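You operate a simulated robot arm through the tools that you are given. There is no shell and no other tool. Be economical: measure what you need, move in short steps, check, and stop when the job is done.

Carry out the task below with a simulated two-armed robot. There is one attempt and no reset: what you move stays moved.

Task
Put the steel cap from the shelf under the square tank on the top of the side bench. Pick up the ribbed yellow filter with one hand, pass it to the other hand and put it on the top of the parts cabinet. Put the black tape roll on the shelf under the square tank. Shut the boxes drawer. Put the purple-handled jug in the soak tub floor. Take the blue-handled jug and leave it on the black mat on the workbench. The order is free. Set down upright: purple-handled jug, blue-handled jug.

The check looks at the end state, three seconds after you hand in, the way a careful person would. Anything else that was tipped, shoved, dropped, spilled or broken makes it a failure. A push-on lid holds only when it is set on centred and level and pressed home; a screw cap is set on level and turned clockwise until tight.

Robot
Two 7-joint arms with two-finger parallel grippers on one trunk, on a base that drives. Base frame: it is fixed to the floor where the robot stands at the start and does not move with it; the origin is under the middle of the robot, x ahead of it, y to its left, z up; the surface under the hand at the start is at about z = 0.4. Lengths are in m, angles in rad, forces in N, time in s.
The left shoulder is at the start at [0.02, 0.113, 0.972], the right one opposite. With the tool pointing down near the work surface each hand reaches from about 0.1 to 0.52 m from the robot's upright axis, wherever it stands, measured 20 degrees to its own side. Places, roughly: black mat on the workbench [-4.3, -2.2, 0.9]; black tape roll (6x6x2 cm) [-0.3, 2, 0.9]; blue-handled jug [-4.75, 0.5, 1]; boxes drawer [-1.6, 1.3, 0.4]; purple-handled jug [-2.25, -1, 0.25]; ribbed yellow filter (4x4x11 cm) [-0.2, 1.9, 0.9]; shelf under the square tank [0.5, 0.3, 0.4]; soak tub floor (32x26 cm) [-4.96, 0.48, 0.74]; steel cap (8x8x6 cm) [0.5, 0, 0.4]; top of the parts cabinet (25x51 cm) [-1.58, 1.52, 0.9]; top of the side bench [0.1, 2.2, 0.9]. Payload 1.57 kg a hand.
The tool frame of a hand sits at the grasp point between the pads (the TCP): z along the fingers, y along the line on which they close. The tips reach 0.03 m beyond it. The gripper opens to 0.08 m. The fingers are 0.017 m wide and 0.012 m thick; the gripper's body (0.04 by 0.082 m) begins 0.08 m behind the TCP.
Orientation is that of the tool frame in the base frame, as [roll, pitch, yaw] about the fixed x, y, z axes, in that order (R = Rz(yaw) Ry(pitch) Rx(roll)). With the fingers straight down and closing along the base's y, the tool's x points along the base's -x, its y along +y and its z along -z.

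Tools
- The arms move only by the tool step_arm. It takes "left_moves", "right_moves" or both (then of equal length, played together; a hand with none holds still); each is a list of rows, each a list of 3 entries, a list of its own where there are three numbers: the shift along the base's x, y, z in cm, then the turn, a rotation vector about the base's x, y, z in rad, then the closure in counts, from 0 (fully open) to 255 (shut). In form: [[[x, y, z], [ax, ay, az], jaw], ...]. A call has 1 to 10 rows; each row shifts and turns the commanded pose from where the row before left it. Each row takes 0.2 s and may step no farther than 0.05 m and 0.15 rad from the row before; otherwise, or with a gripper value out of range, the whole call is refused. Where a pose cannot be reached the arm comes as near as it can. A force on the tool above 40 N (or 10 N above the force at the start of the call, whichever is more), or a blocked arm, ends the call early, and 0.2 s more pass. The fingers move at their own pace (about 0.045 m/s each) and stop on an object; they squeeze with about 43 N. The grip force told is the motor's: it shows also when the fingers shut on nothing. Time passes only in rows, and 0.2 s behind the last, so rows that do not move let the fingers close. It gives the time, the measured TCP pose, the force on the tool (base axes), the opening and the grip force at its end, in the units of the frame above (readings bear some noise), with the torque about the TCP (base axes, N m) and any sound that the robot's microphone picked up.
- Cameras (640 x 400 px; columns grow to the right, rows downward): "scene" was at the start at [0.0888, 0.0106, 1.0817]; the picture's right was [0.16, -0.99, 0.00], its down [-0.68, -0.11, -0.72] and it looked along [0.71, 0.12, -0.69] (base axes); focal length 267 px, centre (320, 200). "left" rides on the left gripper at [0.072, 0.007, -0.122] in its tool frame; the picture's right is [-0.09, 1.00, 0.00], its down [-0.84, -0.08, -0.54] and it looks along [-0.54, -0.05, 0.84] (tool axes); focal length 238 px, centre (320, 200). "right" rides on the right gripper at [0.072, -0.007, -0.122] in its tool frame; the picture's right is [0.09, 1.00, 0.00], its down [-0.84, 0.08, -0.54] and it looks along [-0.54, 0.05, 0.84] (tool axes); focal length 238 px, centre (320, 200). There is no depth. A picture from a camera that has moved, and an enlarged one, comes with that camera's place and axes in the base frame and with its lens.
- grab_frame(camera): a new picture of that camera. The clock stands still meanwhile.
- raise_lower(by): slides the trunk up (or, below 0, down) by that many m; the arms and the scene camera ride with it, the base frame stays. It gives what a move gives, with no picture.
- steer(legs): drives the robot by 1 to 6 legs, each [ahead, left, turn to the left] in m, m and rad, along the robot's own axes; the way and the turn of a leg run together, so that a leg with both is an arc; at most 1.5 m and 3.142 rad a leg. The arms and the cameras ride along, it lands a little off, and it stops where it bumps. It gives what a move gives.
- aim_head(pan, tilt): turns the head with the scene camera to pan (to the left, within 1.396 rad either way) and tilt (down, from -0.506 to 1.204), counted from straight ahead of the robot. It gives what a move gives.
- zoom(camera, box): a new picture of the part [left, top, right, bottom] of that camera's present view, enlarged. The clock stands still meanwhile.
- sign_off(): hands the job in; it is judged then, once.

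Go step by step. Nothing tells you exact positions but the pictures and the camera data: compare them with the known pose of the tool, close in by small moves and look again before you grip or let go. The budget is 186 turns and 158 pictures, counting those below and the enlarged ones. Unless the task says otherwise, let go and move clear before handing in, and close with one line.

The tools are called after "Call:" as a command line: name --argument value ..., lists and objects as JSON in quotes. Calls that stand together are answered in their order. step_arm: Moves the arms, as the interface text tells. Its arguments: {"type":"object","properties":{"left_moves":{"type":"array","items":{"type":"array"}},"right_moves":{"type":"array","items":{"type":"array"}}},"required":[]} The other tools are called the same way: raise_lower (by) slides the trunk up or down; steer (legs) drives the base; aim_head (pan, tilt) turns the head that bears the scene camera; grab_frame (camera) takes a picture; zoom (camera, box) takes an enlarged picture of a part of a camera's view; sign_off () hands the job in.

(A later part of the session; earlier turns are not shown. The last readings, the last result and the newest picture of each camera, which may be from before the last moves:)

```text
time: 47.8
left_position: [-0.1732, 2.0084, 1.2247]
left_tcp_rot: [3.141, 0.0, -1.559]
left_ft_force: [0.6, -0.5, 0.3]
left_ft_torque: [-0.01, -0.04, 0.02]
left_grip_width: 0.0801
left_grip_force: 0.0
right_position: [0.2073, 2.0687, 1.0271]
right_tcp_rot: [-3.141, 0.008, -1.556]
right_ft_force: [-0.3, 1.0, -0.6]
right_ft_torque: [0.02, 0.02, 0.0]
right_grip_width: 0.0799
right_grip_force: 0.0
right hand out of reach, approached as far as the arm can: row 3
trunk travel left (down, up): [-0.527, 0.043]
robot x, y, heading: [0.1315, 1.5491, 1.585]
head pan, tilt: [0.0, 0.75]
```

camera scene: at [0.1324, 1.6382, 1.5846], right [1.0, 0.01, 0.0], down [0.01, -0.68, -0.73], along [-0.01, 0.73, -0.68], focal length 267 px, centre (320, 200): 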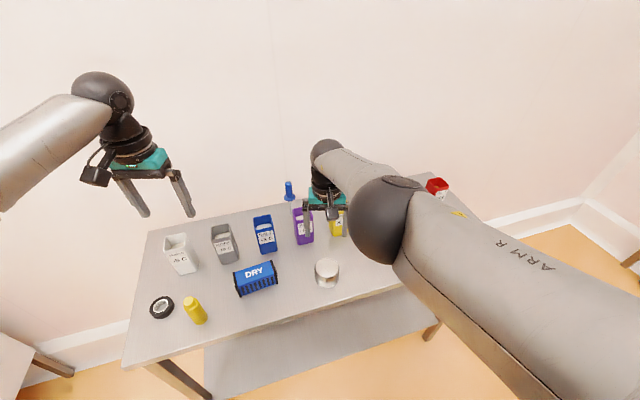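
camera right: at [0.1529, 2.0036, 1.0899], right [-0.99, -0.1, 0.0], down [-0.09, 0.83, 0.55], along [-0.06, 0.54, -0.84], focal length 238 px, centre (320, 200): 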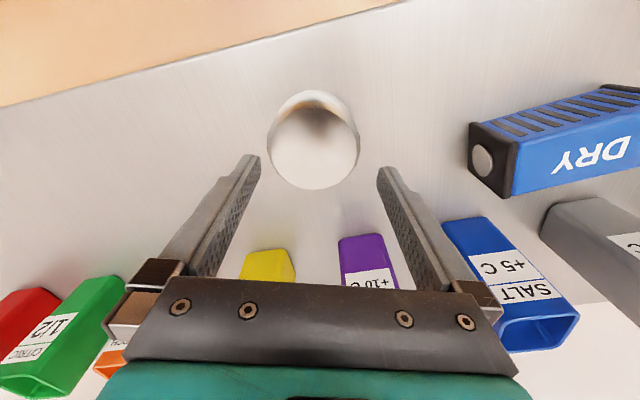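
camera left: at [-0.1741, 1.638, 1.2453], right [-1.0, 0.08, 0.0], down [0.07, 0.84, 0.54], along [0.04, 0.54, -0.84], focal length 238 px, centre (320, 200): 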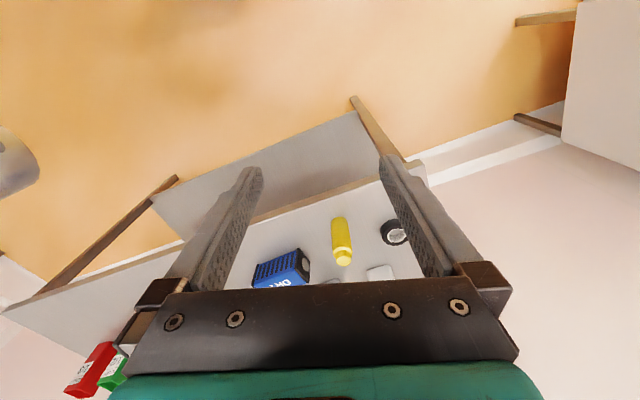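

Call:
step_arm --right_moves '[[[2, -2, 0], [0, 0, 0], 0], [[2, -2, 0], [0, 0, 0], 0], [[0, -3, 0], [0, 0, 0], 0]]'

Call:
grab_frame --camera "scene"

```text
time: 48.6
left_position: [-0.1723, 2.0085, 1.2244]
left_tcp_rot: [3.141, 0.0, -1.559]
left_ft_force: [0.5, 0.6, 0.2]
left_ft_torque: [0.02, 0.02, 0.01]
left_grip_width: 0.0799
left_grip_force: 0.1
right_position: [0.2468, 1.9977, 1.0287]
right_tcp_rot: [3.14, 0.006, -1.56]
right_ft_force: [0.9, 0.2, 0.2]
right_ft_torque: [-0.01, 0.0, 0.01]
right_grip_width: 0.08
right_grip_force: 0.1
right hand out of reach, approached as far as the arm can: row 1
trunk travel left (down, up): [-0.527, 0.043]
robot x, y, heading: [0.1396, 1.5467, 1.584]
head pan, tilt: [0.0, 0.75]
```

```text
127 pictures are left
camera scene: at [0.1327, 1.6377, 1.5847], right [1.0, 0.01, 0.0], down [0.01, -0.68, -0.73], along [-0.01, 0.73, -0.68], focal length 267 px, centre (320, 200)
```

scene: 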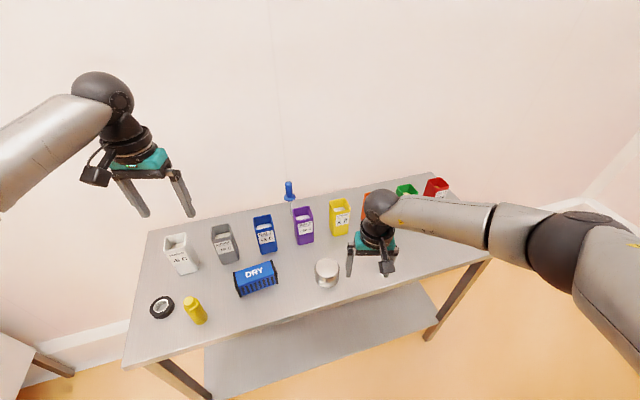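

The cap is upright and undisturbed, and the arm moves again. I'll fold the right hand in and shift left so the left hand can reach the filter (~[-0.197, 1.934]) and the tape (~[-0.303, 1.965]).

Call:
step_arm --right_moves '[[[1, -3, 2], [0, 0, 0], 0], [[1, -3, 2], [0, 0, 0], 0], [[1, -3, 2], [0, 0, 0], 0], [[1, -3, 2], [0, 0, 0], 0]]'

Call:
steer --legs '[[-0.04, 0.24, 0]]'

Call:
grab_frame --camera "scene"

Call:
grab_frame --camera "left"

```text
time: 49.6
left_position: [-0.1715, 2.0087, 1.2253]
left_tcp_rot: [-3.141, -0.001, -1.561]
left_ft_force: [-0.7, -1.2, 0.7]
left_ft_torque: [-0.02, 0.02, -0.02]
left_grip_width: 0.0801
left_grip_force: 0.1
right_position: [0.2877, 1.8795, 1.109]
right_tcp_rot: [3.141, 0.006, -1.558]
right_ft_force: [0.1, 0.5, 0.1]
right_ft_torque: [0.01, 0.02, -0.01]
right_grip_width: 0.08
right_grip_force: 0.1
trunk travel left (down, up): [-0.527, 0.043]
robot x, y, heading: [0.1362, 1.5489, 1.579]
head pan, tilt: [0.0, 0.75]
```

```text
time: 51.4
left_position: [-0.4135, 1.9674, 1.2246]
left_tcp_rot: [-3.14, -0.001, -1.562]
left_ft_force: [-0.3, 0.0, -1.2]
left_ft_torque: [0.01, -0.03, 0.01]
left_grip_width: 0.0802
left_grip_force: 0.1
right_position: [0.0442, 1.8377, 1.1093]
right_tcp_rot: [3.14, 0.006, -1.559]
right_ft_force: [0.7, 0.5, -0.8]
right_ft_torque: [-0.01, 0.01, 0.01]
right_grip_width: 0.08
right_grip_force: 0.0
trunk travel left (down, up): [-0.527, 0.043]
robot x, y, heading: [-0.1016, 1.5064, 1.585]
head pan, tilt: [0.0, 0.75]
```

```text
126 pictures are left
camera scene: at [-0.1088, 1.5957, 1.5846], right [1.0, 0.01, 0.0], down [0.01, -0.68, -0.73], along [-0.01, 0.73, -0.68], focal length 267 px, centre (320, 200)
```

scene: 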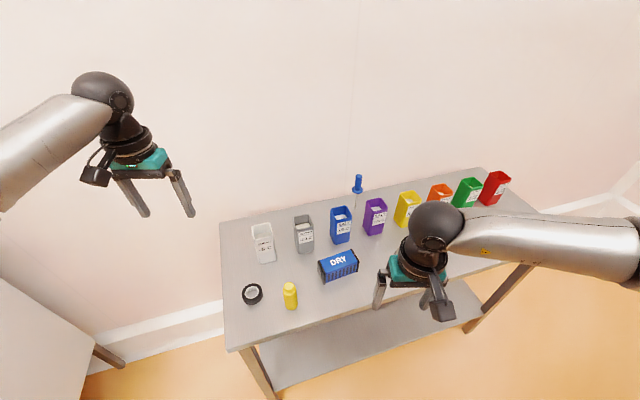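

```text
125 pictures are left
camera left: at [-0.4188, 1.895, 1.347], right [-1.0, 0.08, 0.0], down [0.07, 0.84, 0.54], along [0.04, 0.54, -0.84], focal length 238 px, centre (320, 200)
```

left: 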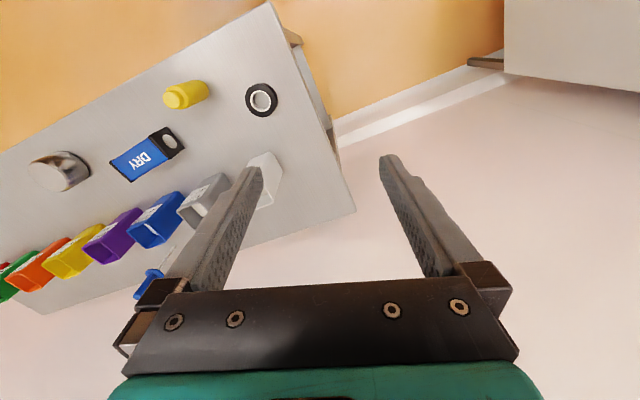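

Filter at ~[-0.197, 1.936], top z≈0.97. Bring the left hand above it and look.

Call:
step_arm --left_moves '[[[3.6, -0.5, -2.0], [0, 0, 0], 0], [[3.6, -0.5, -2.0], [0, 0, 0], 0], [[3.6, -0.5, -2.0], [0, 0, 0], 0], [[3.6, -0.5, -2.0], [0, 0, 0], 0], [[3.6, -0.5, -2.0], [0, 0, 0], 0], [[3.6, -0.5, -2.0], [0, 0, 0], 0]]'

Call:
grab_frame --camera "left"

Call:
grab_frame --camera "scene"

```text
time: 52.8
left_position: [-0.1953, 1.937, 1.1057]
left_tcp_rot: [-3.141, 0.002, -1.559]
left_ft_force: [1.2, 0.5, 0.4]
left_ft_torque: [0.02, 0.02, 0.0]
left_grip_width: 0.0801
left_grip_force: 0.0
right_position: [0.0458, 1.8371, 1.1089]
right_tcp_rot: [3.137, 0.008, -1.557]
right_ft_force: [0.0, 0.4, 0.0]
right_ft_torque: [-0.02, 0.0, -0.02]
right_grip_width: 0.08
right_grip_force: 0.2
trunk travel left (down, up): [-0.527, 0.043]
robot x, y, heading: [-0.1037, 1.5051, 1.578]
head pan, tilt: [0.0, 0.75]
```

```text
124 pictures are left
camera left: at [-0.2005, 1.8647, 1.2272], right [-1.0, 0.08, 0.0], down [0.07, 0.84, 0.54], along [0.04, 0.54, -0.84], focal length 238 px, centre (320, 200)
```

left: 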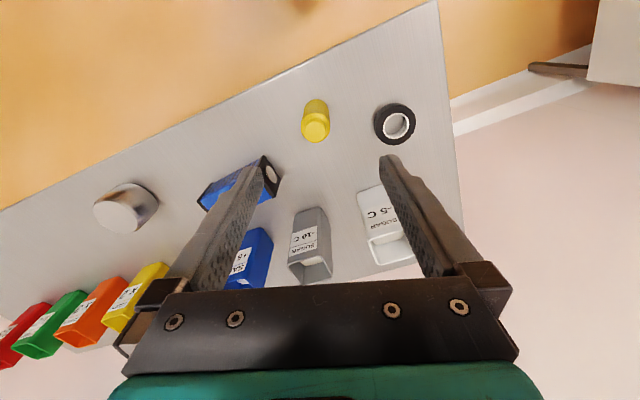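

```text
123 pictures are left
camera scene: at [-0.107, 1.5958, 1.5846], right [1.0, 0.01, 0.0], down [0.01, -0.68, -0.73], along [-0.01, 0.73, -0.68], focal length 267 px, centre (320, 200)
```

scene: 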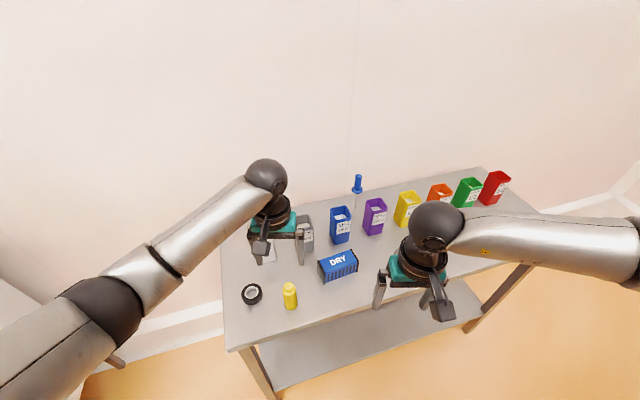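

The filter top is at [-0.193, 1.937]. Lower in two stages and grip.

Call:
step_arm --left_moves '[[[0.2, 0, -4], [0, 0, 0], 0], [[0, 0, -4], [0, 0, 0], 0], [[0, 0, -3], [0, 0, 0], 0]]'

Call:
grab_frame --camera "left"

```text
time: 53.6
left_position: [-0.194, 1.9364, 0.9952]
left_tcp_rot: [3.141, 0.0, -1.559]
left_ft_force: [0.4, 0.1, 0.7]
left_ft_torque: [0.03, 0.0, 0.02]
left_grip_width: 0.08
left_grip_force: 0.1
right_position: [0.0456, 1.8376, 1.1085]
right_tcp_rot: [3.138, 0.007, -1.559]
right_ft_force: [0.1, 0.3, 0.4]
right_ft_torque: [0.0, 0.02, -0.01]
right_grip_width: 0.0801
right_grip_force: 0.1
trunk travel left (down, up): [-0.527, 0.043]
robot x, y, heading: [-0.1024, 1.5043, 1.579]
head pan, tilt: [0.0, 0.75]
```

```text
122 pictures are left
camera left: at [-0.2, 1.8641, 1.117], right [-1.0, 0.08, 0.0], down [0.07, 0.84, 0.54], along [0.05, 0.54, -0.84], focal length 238 px, centre (320, 200)
```

left: 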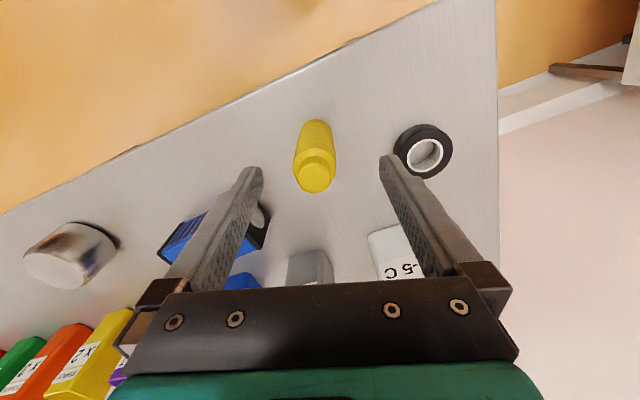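

Aligned. Lower 5.7 cm and close.

Call:
step_arm --left_moves '[[[0.1, 0, -3], [0, 0, 0], 0], [[0, 0, -2.7], [0, 0, 0], 0], [[0, 0, 0], [0, 0, 0], 255], [[0, 0, 0], [0, 0, 0], 255], [[0, 0, 0], [0, 0, 0], 255], [[0, 0, 0], [0, 0, 0], 255]]'

Call:
grab_frame --camera "left"

```text
time: 55.0
left_position: [-0.1938, 1.9375, 0.9387]
left_tcp_rot: [3.14, 0.001, -1.559]
left_ft_force: [0.1, 0.0, 0.0]
left_ft_torque: [-0.03, -0.01, -0.01]
left_grip_width: 0.0336
left_grip_force: 24.5
right_position: [0.0452, 1.8381, 1.1087]
right_tcp_rot: [3.138, 0.007, -1.559]
right_ft_force: [0.0, -0.3, 0.3]
right_ft_torque: [0.02, -0.01, -0.04]
right_grip_width: 0.0802
right_grip_force: 0.0
trunk travel left (down, up): [-0.527, 0.043]
robot x, y, heading: [-0.1079, 1.5044, 1.582]
head pan, tilt: [0.0, 0.75]
```

```text
121 pictures are left
camera left: at [-0.199, 1.865, 1.0605], right [-1.0, 0.08, 0.0], down [0.07, 0.84, 0.54], along [0.04, 0.54, -0.84], focal length 238 px, centre (320, 200)
```

left: 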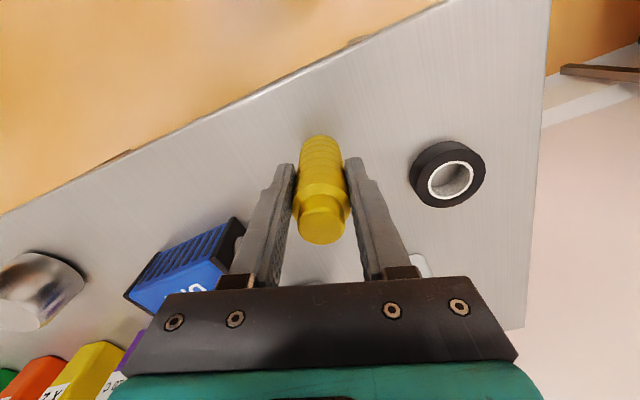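

Gripped (33.6 mm). Lift it and bring it back toward me, off the boxes.

Call:
step_arm --left_moves '[[[0, 0, 0], [0, 0, 0], 255], [[0, 0, 3], [0, 0, 0], 255], [[0, 0, 4], [0, 0, 0], 255], [[0, 0, 4], [0, 0, 0], 255], [[0, 0, 4], [0, 0, 0], 255], [[1, -2, 4], [0, 0, 0], 255], [[2, -3, 1], [0, 0, 0], 255], [[2, -3, 1], [0, 0, 0], 255]]'

Call:
grab_frame --camera "scene"

```text
time: 56.8
left_position: [-0.1444, 1.8573, 1.1496]
left_tcp_rot: [-3.139, -0.002, -1.561]
left_ft_force: [-1.0, 0.4, -0.7]
left_ft_torque: [0.02, 0.0, -0.02]
left_grip_width: 0.0331
left_grip_force: 41.0
right_position: [0.0456, 1.8378, 1.1079]
right_tcp_rot: [3.139, 0.007, -1.56]
right_ft_force: [0.6, -0.3, -1.1]
right_ft_torque: [0.02, 0.0, -0.02]
right_grip_width: 0.0799
right_grip_force: 0.0
trunk travel left (down, up): [-0.527, 0.043]
robot x, y, heading: [-0.1036, 1.5058, 1.58]
head pan, tilt: [0.0, 0.75]
```

```text
120 pictures are left
camera scene: at [-0.1076, 1.5954, 1.5847], right [1.0, 0.01, 0.0], down [0.01, -0.68, -0.73], along [-0.01, 0.73, -0.68], focal length 267 px, centre (320, 200)
```

scene: 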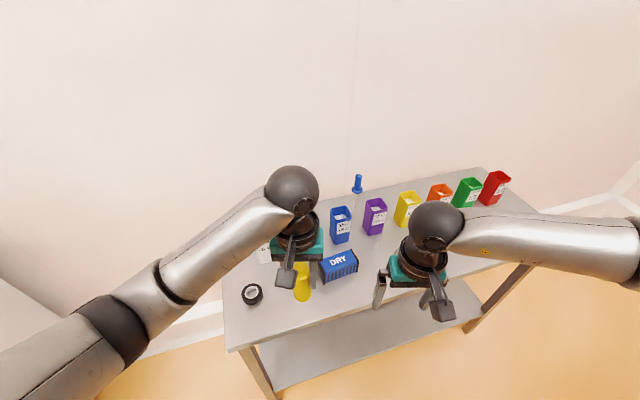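

Filter held firmly. Now turn the right hand: yaw −90° so it closes fore-aft, then tilt it to point left for the handover.

Call:
step_arm --right_moves '[[[1, -0.5, 0], [0, 0, -0.15], 0], [[1, -0.5, 0], [0, 0, -0.15], 0], [[1, -0.5, 0], [0, 0, -0.15], 0], [[1, -0.5, 0], [0, 0, -0.15], 0], [[1, -0.5, 0], [0, 0, -0.15], 0], [[1, -0.5, 0], [0, 0, -0.15], 0], [[1, 0, 0], [0, 0, -0.15], 0], [[1, 0, 0], [0, 0, -0.15], 0], [[0, 0, 0], [0, 0, -0.15], 0], [[0, 0, 0], [0, 0, -0.15], 0]]'

Call:
step_arm --right_moves '[[[0, 0, 0], [0, 0, -0.08], 0], [[0, 0, 0], [0, 0.15, 0], 0], [[0, 0, 0], [0, 0.15, 0], 0], [[0, 0, 0], [0, 0.15, 0], 0], [[0, 0, 0], [0, 0.15, 0], 0], [[0, 0, 0], [0, 0.15, 0], 0], [[0, 0, 0], [0, 0.15, 0], 0], [[0, 0, 0], [0, 0.15, 0], 0]]'

Call:
grab_frame --camera "scene"

Call:
grab_frame --camera "right"

```text
time: 59.0
left_position: [-0.144, 1.8576, 1.1486]
left_tcp_rot: [3.141, 0.001, -1.56]
left_ft_force: [0.0, 0.9, 0.2]
left_ft_torque: [-0.01, 0.02, 0.03]
left_grip_width: 0.033
left_grip_force: 41.3
right_position: [0.1263, 1.8088, 1.1084]
right_tcp_rot: [3.138, 0.007, -3.061]
right_ft_force: [-0.1, -0.4, -0.7]
right_ft_torque: [0.01, 0.01, -0.02]
right_grip_width: 0.08
right_grip_force: 0.1
trunk travel left (down, up): [-0.527, 0.043]
robot x, y, heading: [-0.105, 1.509, 1.58]
head pan, tilt: [0.0, 0.75]
```

```text
time: 60.8
left_position: [-0.144, 1.8575, 1.1491]
left_tcp_rot: [3.142, 0.001, -1.561]
left_ft_force: [-0.5, 0.0, -0.2]
left_ft_torque: [-0.01, 0.0, 0.03]
left_grip_width: 0.0328
left_grip_force: 41.4
right_position: [0.1258, 1.8077, 1.1083]
right_tcp_rot: [3.129, -1.045, -3.133]
right_ft_force: [0.6, -0.2, 0.4]
right_ft_torque: [0.0, -0.03, 0.02]
right_grip_width: 0.0801
right_grip_force: 0.0
trunk travel left (down, up): [-0.527, 0.043]
robot x, y, heading: [-0.1037, 1.5068, 1.577]
head pan, tilt: [0.0, 0.75]
```

```text
119 pictures are left
camera scene: at [-0.1079, 1.5959, 1.5846], right [1.0, 0.01, 0.0], down [0.01, -0.68, -0.73], along [-0.01, 0.73, -0.68], focal length 267 px, centre (320, 200)
```

scene: 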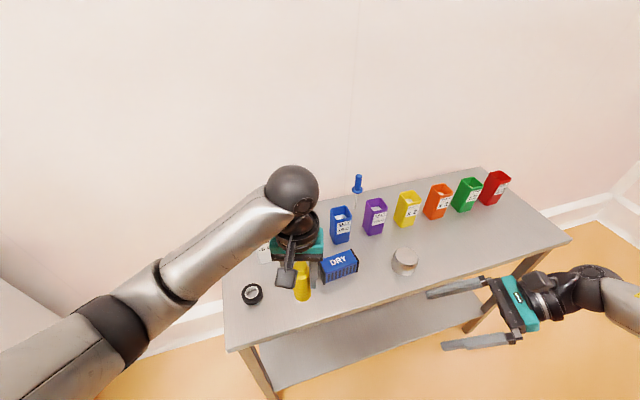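

```text
118 pictures are left
camera right: at [0.1942, 1.8007, 1.2338], right [-0.04, 1.0, 0.09], down [0.89, 0.08, -0.45], along [-0.46, 0.06, -0.89], focal length 238 px, centre (320, 200)
```

right: 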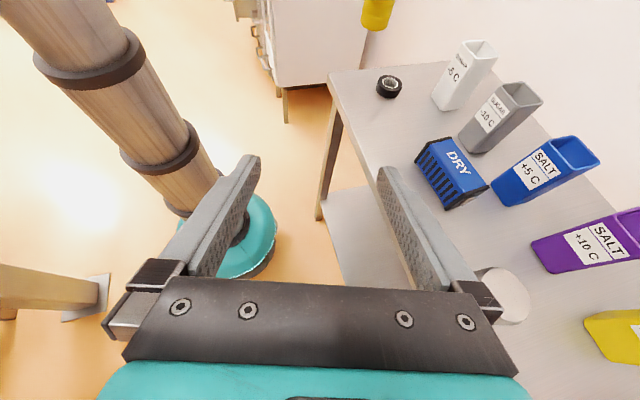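

The right hand points left and ~30° down as planned. Tilt a bit more for clearance and approach the filter's lower half.

Call:
step_arm --right_moves '[[[0, 2.5, 0], [0, 0.15, 0], 0], [[0, 2.5, -0.4], [0, 0, 0], 0], [[-4, 0, -0.4], [0, 0, 0], 0], [[-4, 0, 0], [0, 0, 0], 0], [[-4, 0, 0], [0, 0, 0], 0], [[-4, 0, 0], [0, 0, 0], 0]]'

Call:
grab_frame --camera "right"

Call:
grab_frame --camera "scene"

```text
time: 62.2
left_position: [-0.144, 1.8583, 1.1488]
left_tcp_rot: [-3.141, -0.002, -1.56]
left_ft_force: [0.0, -0.7, -1.1]
left_ft_torque: [0.01, -0.04, 0.0]
left_grip_width: 0.0328
left_grip_force: 40.9
right_position: [-0.0342, 1.8569, 1.1]
right_tcp_rot: [3.131, -1.193, -3.132]
right_ft_force: [-0.6, 0.7, -0.5]
right_ft_torque: [-0.01, -0.02, -0.03]
right_grip_width: 0.0797
right_grip_force: 0.1
trunk travel left (down, up): [-0.527, 0.043]
robot x, y, heading: [-0.1018, 1.5033, 1.582]
head pan, tilt: [0.0, 0.75]
```

```text
117 pictures are left
camera right: at [0.0513, 1.8498, 1.213], right [-0.03, 1.0, 0.09], down [0.81, 0.08, -0.58], along [-0.58, 0.05, -0.81], focal length 238 px, centre (320, 200)
```

right: 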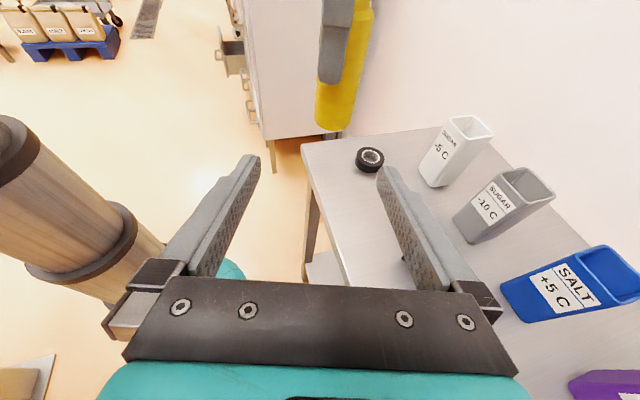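

```text
116 pictures are left
camera scene: at [-0.1089, 1.5962, 1.5846], right [1.0, 0.01, 0.0], down [0.01, -0.68, -0.73], along [-0.01, 0.73, -0.68], focal length 267 px, centre (320, 200)
```

scene: 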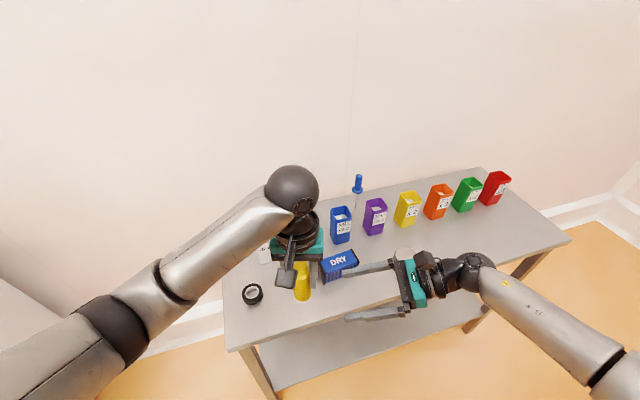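

Call:
zoom --camera "right" --box '[260, 0, 420, 200]'

Call:
grab_frame --camera "left"

```text
2.00 times, centred on (340, 100) of right
camera zoom: at [0.0513, 1.8498, 1.213], right [-0.03, 1.0, 0.09], down [0.81, 0.08, -0.58], along [-0.58, 0.05, -0.81], focal length 477 px, centre (280, 400)
```

zoom: 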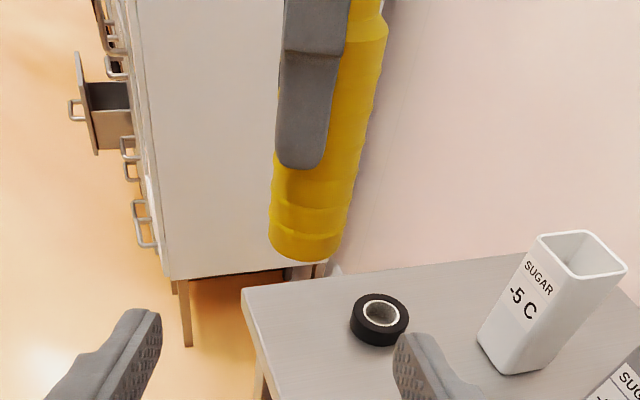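

```text
114 pictures are left
camera left: at [-0.1499, 1.7866, 1.2707], right [-1.0, 0.08, 0.0], down [0.07, 0.84, 0.54], along [0.04, 0.54, -0.84], focal length 238 px, centre (320, 200)
```

left: 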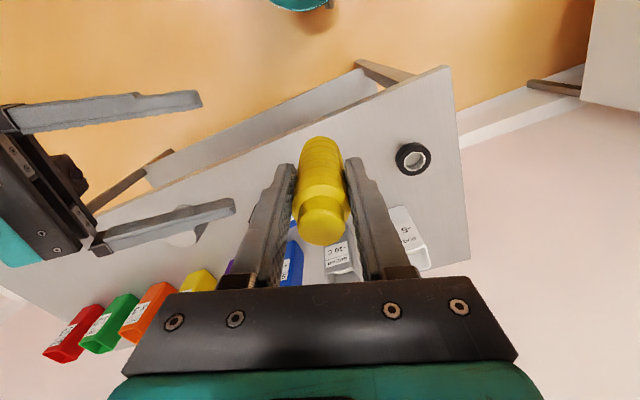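

The filter's axis sits about 1 cm farther ahead than my tool line; correct by +0.9 cm in y, then go in.

Call:
step_arm --right_moves '[[[-1, 0.9, 0], [0, 0, 0], 0], [[-3, 0, 0], [0, 0, 0], 0], [[-3, 0, 0], [0, 0, 0], 0]]'

Call:
grab_frame --camera "right"

Call:
grab_frame --camera "left"

```text
time: 63.0
left_position: [-0.1444, 1.8589, 1.1492]
left_tcp_rot: [3.141, 0.0, -1.561]
left_ft_force: [0.1, 0.1, -0.6]
left_ft_torque: [-0.02, -0.02, -0.02]
left_grip_width: 0.0329
left_grip_force: 41.6
right_position: [-0.1049, 1.8676, 1.0997]
right_tcp_rot: [3.129, -1.193, -3.131]
right_ft_force: [0.6, 0.0, -1.0]
right_ft_torque: [0.01, 0.04, -0.03]
right_grip_width: 0.08
right_grip_force: 0.0
trunk travel left (down, up): [-0.527, 0.043]
robot x, y, heading: [-0.1045, 1.5069, 1.584]
head pan, tilt: [0.0, 0.75]
```

```text
113 pictures are left
camera right: at [-0.0187, 1.8595, 1.2134], right [-0.03, 1.0, 0.09], down [0.81, 0.08, -0.58], along [-0.58, 0.05, -0.81], focal length 238 px, centre (320, 200)
```

right: 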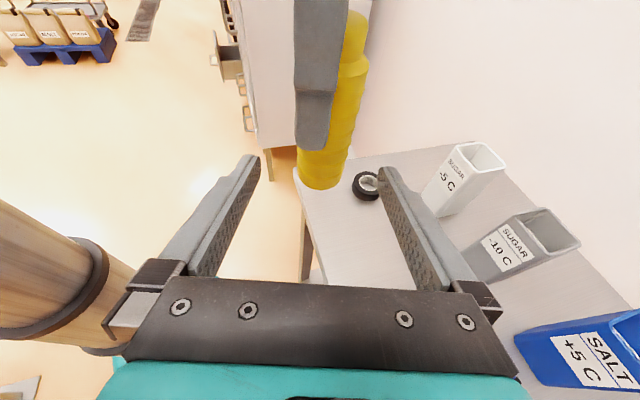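

```text
112 pictures are left
camera left: at [-0.1498, 1.7866, 1.2707], right [-1.0, 0.08, 0.0], down [0.07, 0.84, 0.54], along [0.04, 0.54, -0.84], focal length 238 px, centre (320, 200)
```

left: 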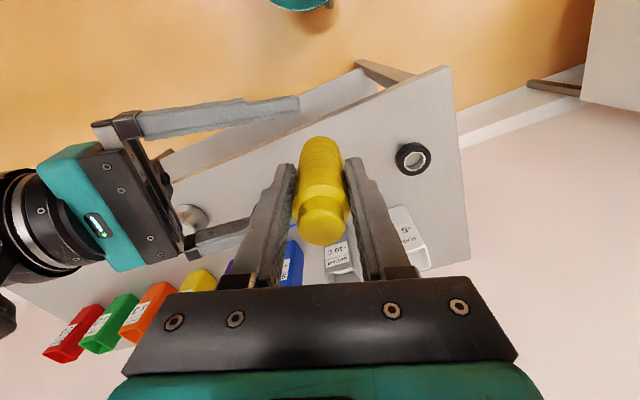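

Well aligned. Final 3.5 cm, then close the right gripper.

Call:
step_arm --right_moves '[[[-2, 0, 0], [0, 0, 0], 0], [[-1.6, 0, 0], [0, 0, 0], 0], [[0, 0, 0], [0, 0, 0], 255], [[0, 0, 0], [0, 0, 0], 255], [[0, 0, 0], [0, 0, 0], 255], [[0, 0, 0], [0, 0, 0], 255]]'

Call:
grab_frame --camera "left"

Call:
grab_frame --camera "right"

```text
time: 64.4
left_position: [-0.1431, 1.8569, 1.1481]
left_tcp_rot: [3.14, 0.0, -1.563]
left_ft_force: [-0.5, -2.7, 0.9]
left_ft_torque: [0.25, -0.19, -0.12]
left_grip_width: 0.0327
left_grip_force: 41.3
right_position: [-0.1402, 1.867, 1.0993]
right_tcp_rot: [3.133, -1.191, -3.135]
right_ft_force: [0.6, 3.6, -0.7]
right_ft_torque: [-0.4, 0.18, 0.12]
right_grip_width: 0.0332
right_grip_force: 24.4
trunk travel left (down, up): [-0.527, 0.043]
robot x, y, heading: [-0.1042, 1.5032, 1.577]
head pan, tilt: [0.0, 0.75]
```

```text
111 pictures are left
camera left: at [-0.1491, 1.7861, 1.2708], right [-1.0, 0.08, 0.0], down [0.07, 0.84, 0.54], along [0.05, 0.54, -0.84], focal length 238 px, centre (320, 200)
```

left: 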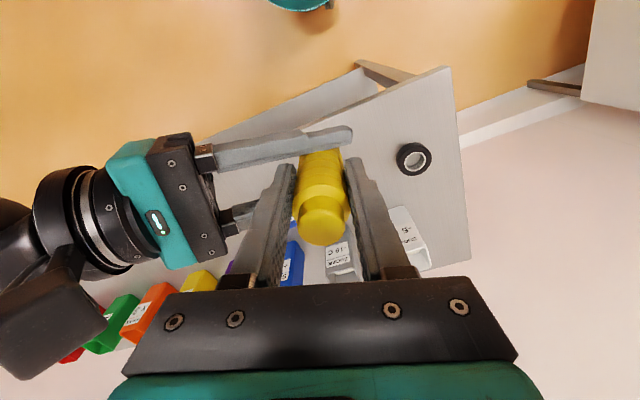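

```text
110 pictures are left
camera right: at [-0.0543, 1.8599, 1.2134], right [-0.03, 1.0, 0.09], down [0.81, 0.08, -0.58], along [-0.58, 0.05, -0.81], focal length 238 px, centre (320, 200)
```

right: 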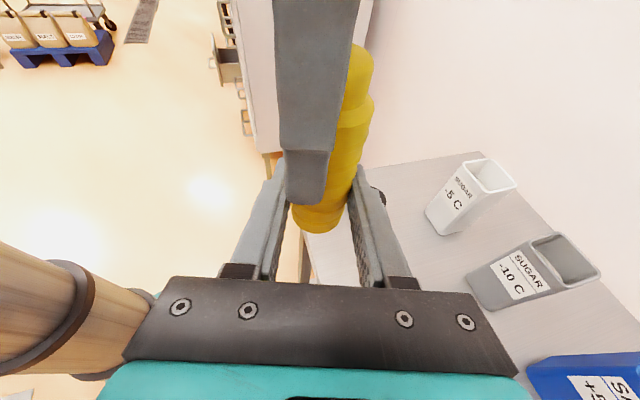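

Both hands grip the filter. Let the right settle, open the left, and raise the left straight up.

Call:
step_arm --left_moves '[[[0, 0, 0], [0, 0, 0], 255], [[0, 0, 0], [0, 0, 0], 0], [[0, 0, 0], [0, 0, 0], 0], [[0, 0, 0], [0, 0, 0], 0], [[0, 0, 2], [0, 0, 0], 0], [[0, 0, 3], [0, 0, 0], 0], [[0, 0, 3], [0, 0, 0], 0], [[-2, 0, 2], [0, 0, 0], 0], [[-4, 0, 0], [0, 0, 0], 0]]' --right_moves '[[[0, 0, 0], [0, 0, 0], 255], [[0, 0, 0], [0, 0, 0], 255], [[0, 0, 0], [0, 0, 0], 255], [[0, 0, 0], [0, 0, 0], 255], [[0, 0, 0], [0, 0, 0], 255], [[0, 0, 0], [0, 0, 0], 255], [[0, 0, 0], [0, 0, 0], 255], [[0, 0, 0], [0, 0, 0], 255], [[0, 0, 0], [0, 0, 0], 255]]'

Call:
grab_frame --camera "scene"

Call:
grab_frame --camera "right"

```text
time: 66.4
left_position: [-0.204, 1.8569, 1.2474]
left_tcp_rot: [-3.141, 0.0, -1.56]
left_ft_force: [-0.5, 0.3, -1.2]
left_ft_torque: [-0.02, 0.0, -0.02]
left_grip_width: 0.0803
left_grip_force: 0.0
right_position: [-0.1419, 1.8657, 1.0989]
right_tcp_rot: [3.13, -1.192, -3.132]
right_ft_force: [0.2, 0.2, 0.2]
right_ft_torque: [0.02, 0.0, 0.01]
right_grip_width: 0.0328
right_grip_force: 40.9
trunk travel left (down, up): [-0.527, 0.043]
robot x, y, heading: [-0.1032, 1.5045, 1.582]
head pan, tilt: [0.0, 0.75]
```

```text
109 pictures are left
camera scene: at [-0.1097, 1.5954, 1.5846], right [1.0, 0.01, 0.0], down [0.01, -0.68, -0.73], along [-0.01, 0.73, -0.68], focal length 267 px, centre (320, 200)
```

scene: 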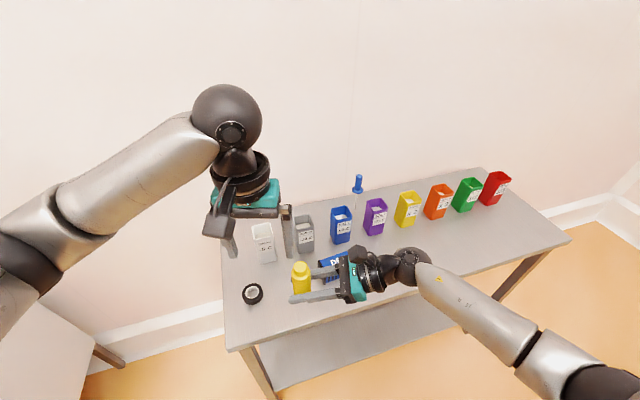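

```text
108 pictures are left
camera right: at [-0.0557, 1.8592, 1.2136], right [-0.03, 1.0, 0.09], down [0.81, 0.08, -0.58], along [-0.58, 0.05, -0.81], focal length 238 px, centre (320, 200)
```

right: 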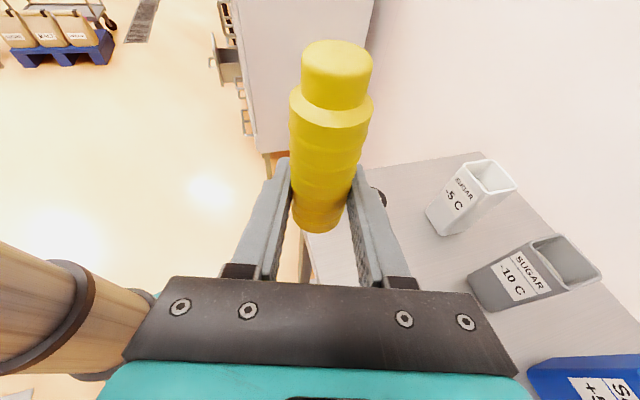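

Handover succeeded. Move the right hand aside and the left above the tape at ~[-0.306, 1.963].

Call:
step_arm --left_moves '[[[-2.5, 2.5, 0], [0, 0, 0], 0], [[-2.5, 2.5, 0], [0, 0, 0], 0], [[-2.5, 2.5, -3], [0, 0, 0], 0], [[-2.6, 3, -3], [0, 0, 0], 0], [[0, 0, -4], [0, 0, 0], 0], [[0, 0, -4], [0, 0, 0], 0], [[0, 0, -4], [0, 0, 0], 0]]' --right_moves '[[[3, 0, 0], [0, 0, 0], 255], [[3, 0, 0], [0, 0, 0], 255], [[3, -1, 0], [0, 0, 0], 255], [[3, -1, 0], [0, 0, 0], 255], [[3, -1, 0], [0, 0, 0], 255], [[3, -1, 0], [0, 0, 0], 255], [[0, 0, 0], [0, 0, 0], 255]]'

Call:
grab_frame --camera "left"

Call:
grab_frame --camera "scene"

```text
time: 68.0
left_position: [-0.3061, 1.9609, 1.068]
left_tcp_rot: [3.141, -0.002, -1.559]
left_ft_force: [0.5, 0.4, 0.0]
left_ft_torque: [0.0, 0.03, -0.03]
left_grip_width: 0.08
left_grip_force: 0.0
right_position: [0.0397, 1.8272, 1.1012]
right_tcp_rot: [3.127, -1.192, -3.129]
right_ft_force: [0.6, -0.6, 0.4]
right_ft_torque: [0.02, 0.04, -0.01]
right_grip_width: 0.0324
right_grip_force: 40.8
trunk travel left (down, up): [-0.527, 0.043]
robot x, y, heading: [-0.1029, 1.5061, 1.581]
head pan, tilt: [0.0, 0.75]
```

```text
107 pictures are left
camera left: at [-0.3112, 1.8894, 1.1896], right [-1.0, 0.08, 0.0], down [0.07, 0.84, 0.54], along [0.04, 0.54, -0.84], focal length 238 px, centre (320, 200)
```

left: 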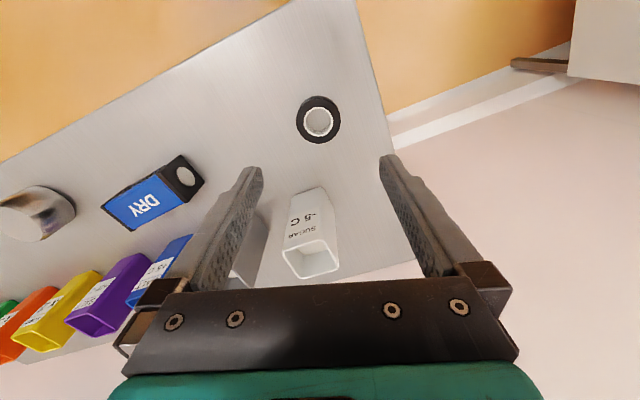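

```text
106 pictures are left
camera scene: at [-0.1083, 1.596, 1.5846], right [1.0, 0.01, 0.0], down [0.01, -0.68, -0.73], along [-0.01, 0.73, -0.68], focal length 267 px, centre (320, 200)
```

scene: 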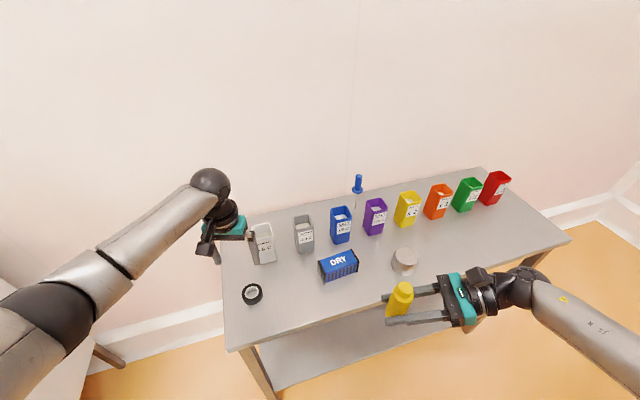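

Tape centre ≈[-0.304, 1.967]. Descend in stages.

Call:
step_arm --left_moves '[[[0.15, 0.6, -4], [0, 0, 0], 0], [[0, 0, -4], [0, 0, 0], 0], [[0, 0, -4], [0, 0, 0], 0], [[0, 0, -2], [0, 0, 0], 0]]'

Call:
grab_frame --camera "left"

```text
time: 69.0
left_position: [-0.3029, 1.968, 0.9286]
left_tcp_rot: [3.141, -0.002, -1.562]
left_ft_force: [0.3, -0.8, -0.3]
left_ft_torque: [-0.03, 0.03, -0.01]
left_grip_width: 0.0797
left_grip_force: 0.1
right_position: [0.0391, 1.8269, 1.1004]
right_tcp_rot: [3.13, -1.193, -3.13]
right_ft_force: [-0.5, 0.1, -0.3]
right_ft_torque: [-0.02, -0.06, 0.03]
right_grip_width: 0.0325
right_grip_force: 41.1
trunk travel left (down, up): [-0.527, 0.043]
robot x, y, heading: [-0.1027, 1.5051, 1.581]
head pan, tilt: [0.0, 0.75]
```

```text
105 pictures are left
camera left: at [-0.3085, 1.8958, 1.0505], right [-1.0, 0.08, 0.0], down [0.07, 0.84, 0.54], along [0.05, 0.54, -0.84], focal length 238 px, centre (320, 200)
```

left: 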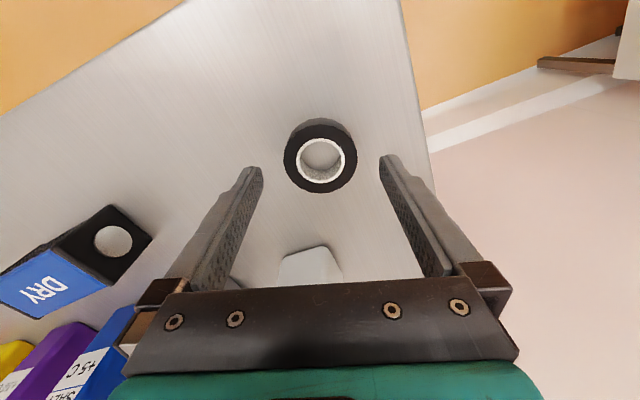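

Call:
step_arm --left_moves '[[[0.05, 0.2, -1.5], [0, 0, 0], 0], [[0, 0, -1], [0, 0, 0], 0], [[0, 0, -0.4], [0, 0, 0], 0], [[0, 0, -0.3], [0, 0, 0], 0]]'

Call:
grab_frame --camera "left"

```text
time: 70.0
left_position: [-0.3024, 1.9545, 0.9036]
left_tcp_rot: [3.141, 0.001, -1.561]
left_ft_force: [-0.3, -0.2, 0.2]
left_ft_torque: [-0.01, 0.0, -0.01]
left_grip_width: 0.0803
left_grip_force: 0.1
left hand out of reach, approached as far as the arm can: row 1, 2
right_position: [0.0381, 1.8268, 1.1003]
right_tcp_rot: [3.128, -1.192, -3.131]
right_ft_force: [-0.4, -0.7, 0.2]
right_ft_torque: [-0.02, 0.01, 0.04]
right_grip_width: 0.0326
right_grip_force: 40.4
trunk travel left (down, up): [-0.527, 0.043]
robot x, y, heading: [-0.1077, 1.5038, 1.586]
head pan, tilt: [0.0, 0.75]
```

```text
104 pictures are left
camera left: at [-0.3076, 1.8826, 1.0249], right [-1.0, 0.08, 0.0], down [0.07, 0.84, 0.54], along [0.04, 0.54, -0.84], focal length 238 px, centre (320, 200)
```

left: 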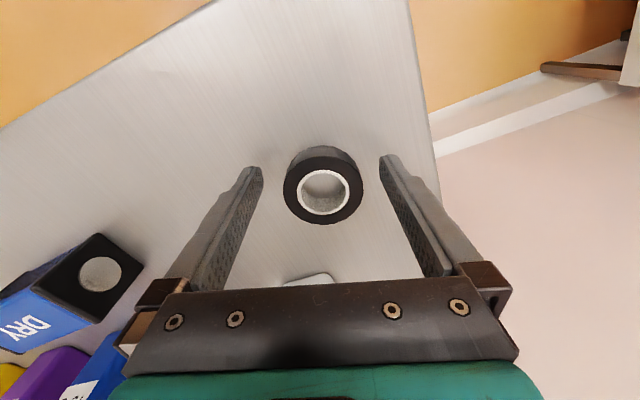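

Reach limit again; raise the arm slightly, lower the trunk to regain reach.

Call:
step_arm --left_moves '[[[0, 0, 3], [0, 0, 0], 0], [[0, 0, 4], [0, 0, 0], 0], [[0, 1.5, 2], [0, 0, 0], 0]]'

Call:
raise_lower --by -0.07

Call:
grab_frame --camera "left"

```text
time: 70.8
left_position: [-0.3036, 2.0021, 0.9711]
left_tcp_rot: [3.141, 0.0, -1.561]
left_ft_force: [-0.6, 0.2, -0.2]
left_ft_torque: [0.02, -0.02, 0.01]
left_grip_width: 0.0799
left_grip_force: 0.2
left hand out of reach, approached as far as the arm can: row 1, 2
right_position: [0.0389, 1.8268, 1.1002]
right_tcp_rot: [3.13, -1.191, -3.132]
right_ft_force: [0.2, -1.3, 0.6]
right_ft_torque: [-0.01, 0.0, 0.03]
right_grip_width: 0.0323
right_grip_force: 40.4
trunk travel left (down, up): [-0.527, 0.043]
robot x, y, heading: [-0.1041, 1.5073, 1.58]
head pan, tilt: [0.0, 0.75]
```

```text
time: 71.8
left_position: [-0.3023, 2.0034, 0.9015]
left_tcp_rot: [3.14, 0.002, -1.56]
left_ft_force: [0.2, -0.2, -0.4]
left_ft_torque: [0.01, 0.05, 0.03]
left_grip_width: 0.0799
left_grip_force: 0.1
right_position: [0.0392, 1.826, 1.0301]
right_tcp_rot: [3.131, -1.192, -3.131]
right_ft_force: [0.6, -0.5, 0.5]
right_ft_torque: [0.0, -0.01, -0.01]
right_grip_width: 0.0324
right_grip_force: 40.5
trunk travel left (down, up): [-0.457, 0.113]
robot x, y, heading: [-0.1025, 1.506, 1.581]
head pan, tilt: [0.0, 0.75]
```

```text
103 pictures are left
camera left: at [-0.309, 1.9303, 1.0231], right [-1.0, 0.08, 0.0], down [0.07, 0.84, 0.54], along [0.04, 0.54, -0.84], focal length 238 px, centre (320, 200)
```

left: 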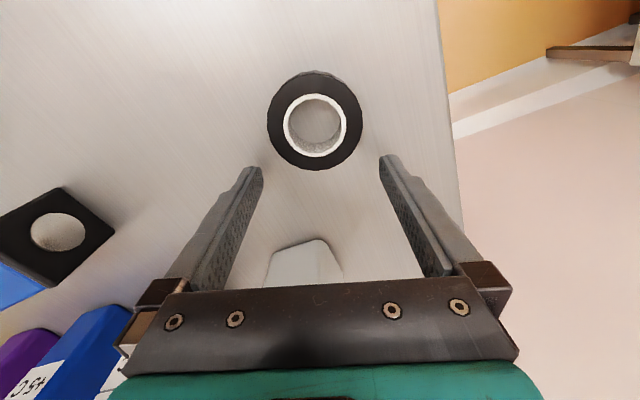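

The hand slid ahead; pull back 3.3 cm (fingers straddle the tape) and check.

Call:
step_arm --left_moves '[[[0, -1.7, 0.3], [0, 0, 0], 0], [[0, -1.6, 0], [0, 0, 0], 0], [[0, 0, -0.4], [0, 0, 0], 0]]'

Call:
grab_frame --camera "left"

```text
time: 72.7
left_position: [-0.304, 1.9954, 0.8891]
left_tcp_rot: [-3.141, 0.007, -1.56]
left_ft_force: [-3.0, -9.8, 38.7]
left_ft_torque: [-0.6, -0.74, -0.16]
left_grip_width: 0.0802
left_grip_force: 0.0
left hand out of reach, approached as far as the arm can: row 1, 2
right_position: [0.0392, 1.8243, 1.0325]
right_tcp_rot: [3.122, -1.192, -3.122]
right_ft_force: [0.1, 0.1, -0.5]
right_ft_torque: [0.03, 0.01, 0.05]
right_grip_width: 0.0324
right_grip_force: 40.3
trunk travel left (down, up): [-0.457, 0.113]
robot x, y, heading: [-0.1036, 1.5053, 1.579]
head pan, tilt: [0.0, 0.75]
```

```text
102 pictures are left
camera left: at [-0.3096, 1.9213, 1.0114], right [-1.0, 0.08, 0.0], down [0.07, 0.83, 0.55], along [0.04, 0.55, -0.84], focal length 238 px, centre (320, 200)
```

left: 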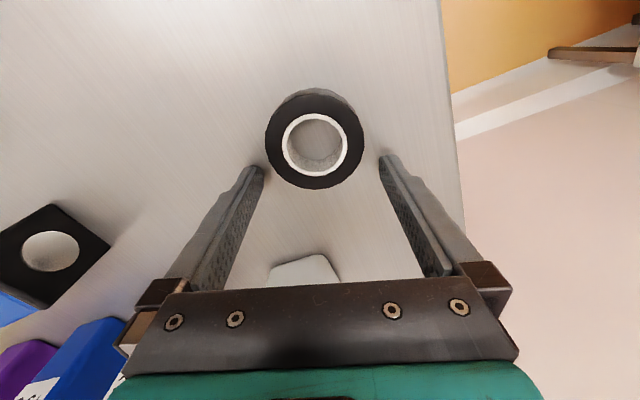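

I touched the bench (tips at z≈0.859). Raise the trunk to relieve, then reposition.

Call:
raise_lower --by 0.05

Call:
step_arm --left_moves '[[[1, -3, 0], [0, 0, 0], 0], [[1, -3, 0], [0, 0, 0], 0], [[0, -3, 0], [0, 0, 0], 0]]'

Call:
grab_frame --camera "left"

```text
time: 73.6
left_position: [-0.3054, 1.9933, 0.9336]
left_tcp_rot: [3.141, 0.001, -1.56]
left_ft_force: [-0.4, -0.1, 0.1]
left_ft_torque: [-0.05, 0.0, 0.0]
left_grip_width: 0.0799
left_grip_force: 0.0
right_position: [0.0395, 1.8264, 1.0792]
right_tcp_rot: [3.129, -1.191, -3.131]
right_ft_force: [-0.8, -1.1, 0.2]
right_ft_torque: [0.0, 0.03, 0.0]
right_grip_width: 0.0326
right_grip_force: 40.6
trunk travel left (down, up): [-0.507, 0.063]
robot x, y, heading: [-0.1043, 1.5053, 1.582]
head pan, tilt: [0.0, 0.75]
```

```text
time: 74.3
left_position: [-0.2874, 1.9759, 0.91]
left_tcp_rot: [3.13, 0.018, -1.563]
left_ft_force: [0.8, -9.1, 24.5]
left_ft_torque: [-0.39, 0.95, 0.32]
left_grip_width: 0.0796
left_grip_force: 0.1
left hand out of reach, approached as far as the arm can: row 1, 2, 3
right_position: [0.0381, 1.8264, 1.0799]
right_tcp_rot: [3.126, -1.193, -3.127]
right_ft_force: [0.5, -0.3, -0.1]
right_ft_torque: [0.0, 0.0, -0.01]
right_grip_width: 0.0323
right_grip_force: 41.0
trunk travel left (down, up): [-0.507, 0.063]
robot x, y, heading: [-0.1047, 1.5023, 1.582]
head pan, tilt: [0.0, 0.75]
stopped in row 3 (left hand): the force on the tool passed its limit at 53 N (the readings are from after the stop); the commanded pose is now the measured one
```

```text
101 pictures are left
camera left: at [-0.2925, 1.9018, 1.0296], right [-1.0, 0.09, 0.01], down [0.08, 0.83, 0.56], along [0.04, 0.56, -0.83], focal length 238 px, centre (320, 200)
```

left: 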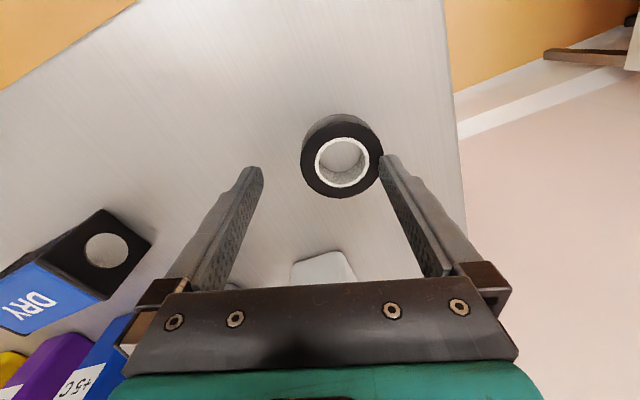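

Raise the trunk to lift off the tape, then unlock the arm with lateral moves.

Call:
raise_lower --by 0.06

Call:
step_arm --left_moves '[[[3, 0, 0], [0, 0, 0], 0], [[3, -2, 0], [0, 0, 0], 0], [[3, -2, 0], [0, 0, 0], 0]]'

Call:
grab_frame --camera "left"

```text
time: 75.3
left_position: [-0.2878, 1.9755, 0.9674]
left_tcp_rot: [3.133, 0.017, -1.564]
left_ft_force: [0.2, 0.3, -0.4]
left_ft_torque: [0.01, 0.0, -0.03]
left_grip_width: 0.0799
left_grip_force: 0.2
right_position: [0.0389, 1.8272, 1.1404]
right_tcp_rot: [3.13, -1.191, -3.13]
right_ft_force: [0.2, -0.3, 0.4]
right_ft_torque: [-0.01, -0.02, 0.0]
right_grip_width: 0.0326
right_grip_force: 41.1
trunk travel left (down, up): [-0.567, 0.003]
robot x, y, heading: [-0.1059, 1.5052, 1.579]
head pan, tilt: [0.0, 0.75]
```

```text
time: 76.1
left_position: [-0.1934, 1.9531, 0.952]
left_tcp_rot: [3.133, 0.016, -1.565]
left_ft_force: [0.0, -1.0, -1.1]
left_ft_torque: [-0.01, -0.01, 0.0]
left_grip_width: 0.0801
left_grip_force: 0.0
left hand out of reach, approached as far as the arm can: row 2, 3
right_position: [0.0393, 1.8268, 1.1396]
right_tcp_rot: [3.13, -1.191, -3.132]
right_ft_force: [0.7, 0.6, -0.2]
right_ft_torque: [0.03, -0.03, -0.03]
right_grip_width: 0.0327
right_grip_force: 40.8
trunk travel left (down, up): [-0.567, 0.003]
robot x, y, heading: [-0.1051, 1.5045, 1.582]
head pan, tilt: [0.0, 0.75]
```

```text
100 pictures are left
camera left: at [-0.1983, 1.8796, 1.0725], right [-1.0, 0.09, 0.01], down [0.08, 0.83, 0.55], along [0.04, 0.55, -0.83], focal length 238 px, centre (320, 200)
```

left: 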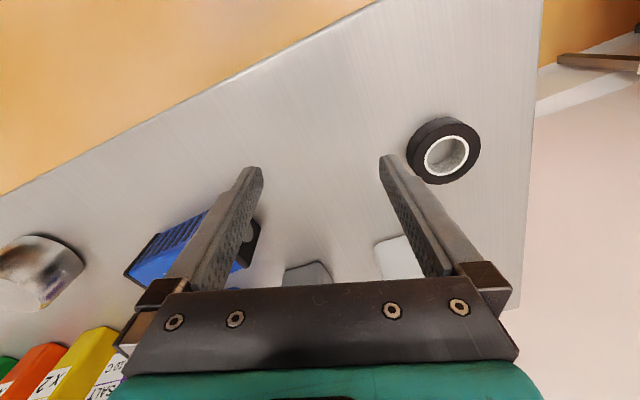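

Call:
step_arm --left_moves '[[[2, -3, 2], [0, 0, 0], 0], [[1, -3, 3], [0, 0, 0], 0], [[0, -3, 3], [0, 0, 0], 0]]'

```text
time: 76.9
left_position: [-0.1702, 1.9513, 0.9555]
left_tcp_rot: [3.133, 0.017, -1.564]
left_ft_force: [-0.8, -0.1, -0.9]
left_ft_torque: [0.0, -0.03, 0.05]
left_grip_width: 0.0801
left_grip_force: 0.0
left hand out of reach, approached as far as the arm can: row 1, 2, 3
right_position: [0.0386, 1.8265, 1.1412]
right_tcp_rot: [3.13, -1.193, -3.132]
right_ft_force: [0.6, 0.9, -0.7]
right_ft_torque: [0.0, 0.0, -0.04]
right_grip_width: 0.0325
right_grip_force: 40.6
trunk travel left (down, up): [-0.567, 0.003]
robot x, y, heading: [-0.1038, 1.5042, 1.582]
head pan, tilt: [0.0, 0.75]
```

Call:
step_arm --left_moves '[[[-3, 0, -1], [0, 0, 0], 0], [[-3, 0, -1], [0, 0, 0], 0], [[-2, -2, 0], [0, 0, 0], 0], [[-2, -2, 0], [0, 0, 0], 0], [[0, -3, 0], [0, 0, 0], 0]]'

Call:
grab_frame --camera "scene"

```text
time: 78.1
left_position: [-0.2706, 1.8814, 0.9351]
left_tcp_rot: [3.133, 0.018, -1.565]
left_ft_force: [-0.5, 0.1, 0.8]
left_ft_torque: [0.01, 0.02, -0.02]
left_grip_width: 0.0799
left_grip_force: 0.1
right_position: [0.0385, 1.8256, 1.14]
right_tcp_rot: [3.128, -1.192, -3.129]
right_ft_force: [-0.3, -0.2, -0.7]
right_ft_torque: [0.02, 0.02, 0.01]
right_grip_width: 0.0324
right_grip_force: 40.8
trunk travel left (down, up): [-0.567, 0.003]
robot x, y, heading: [-0.1029, 1.5069, 1.582]
head pan, tilt: [0.0, 0.75]
```

```text
99 pictures are left
camera scene: at [-0.1081, 1.5944, 1.6247], right [1.0, 0.01, 0.0], down [0.01, -0.68, -0.73], along [-0.01, 0.73, -0.68], focal length 267 px, centre (320, 200)
```

scene: 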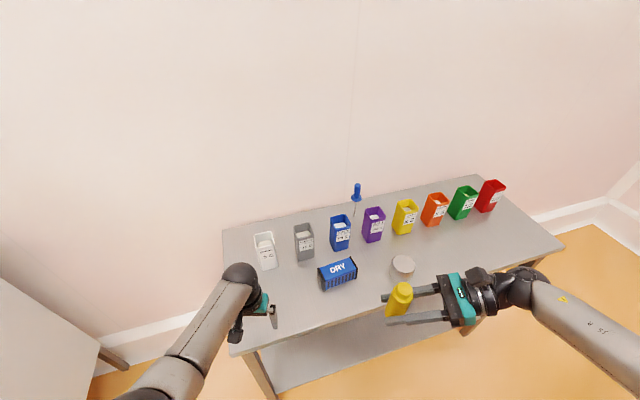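

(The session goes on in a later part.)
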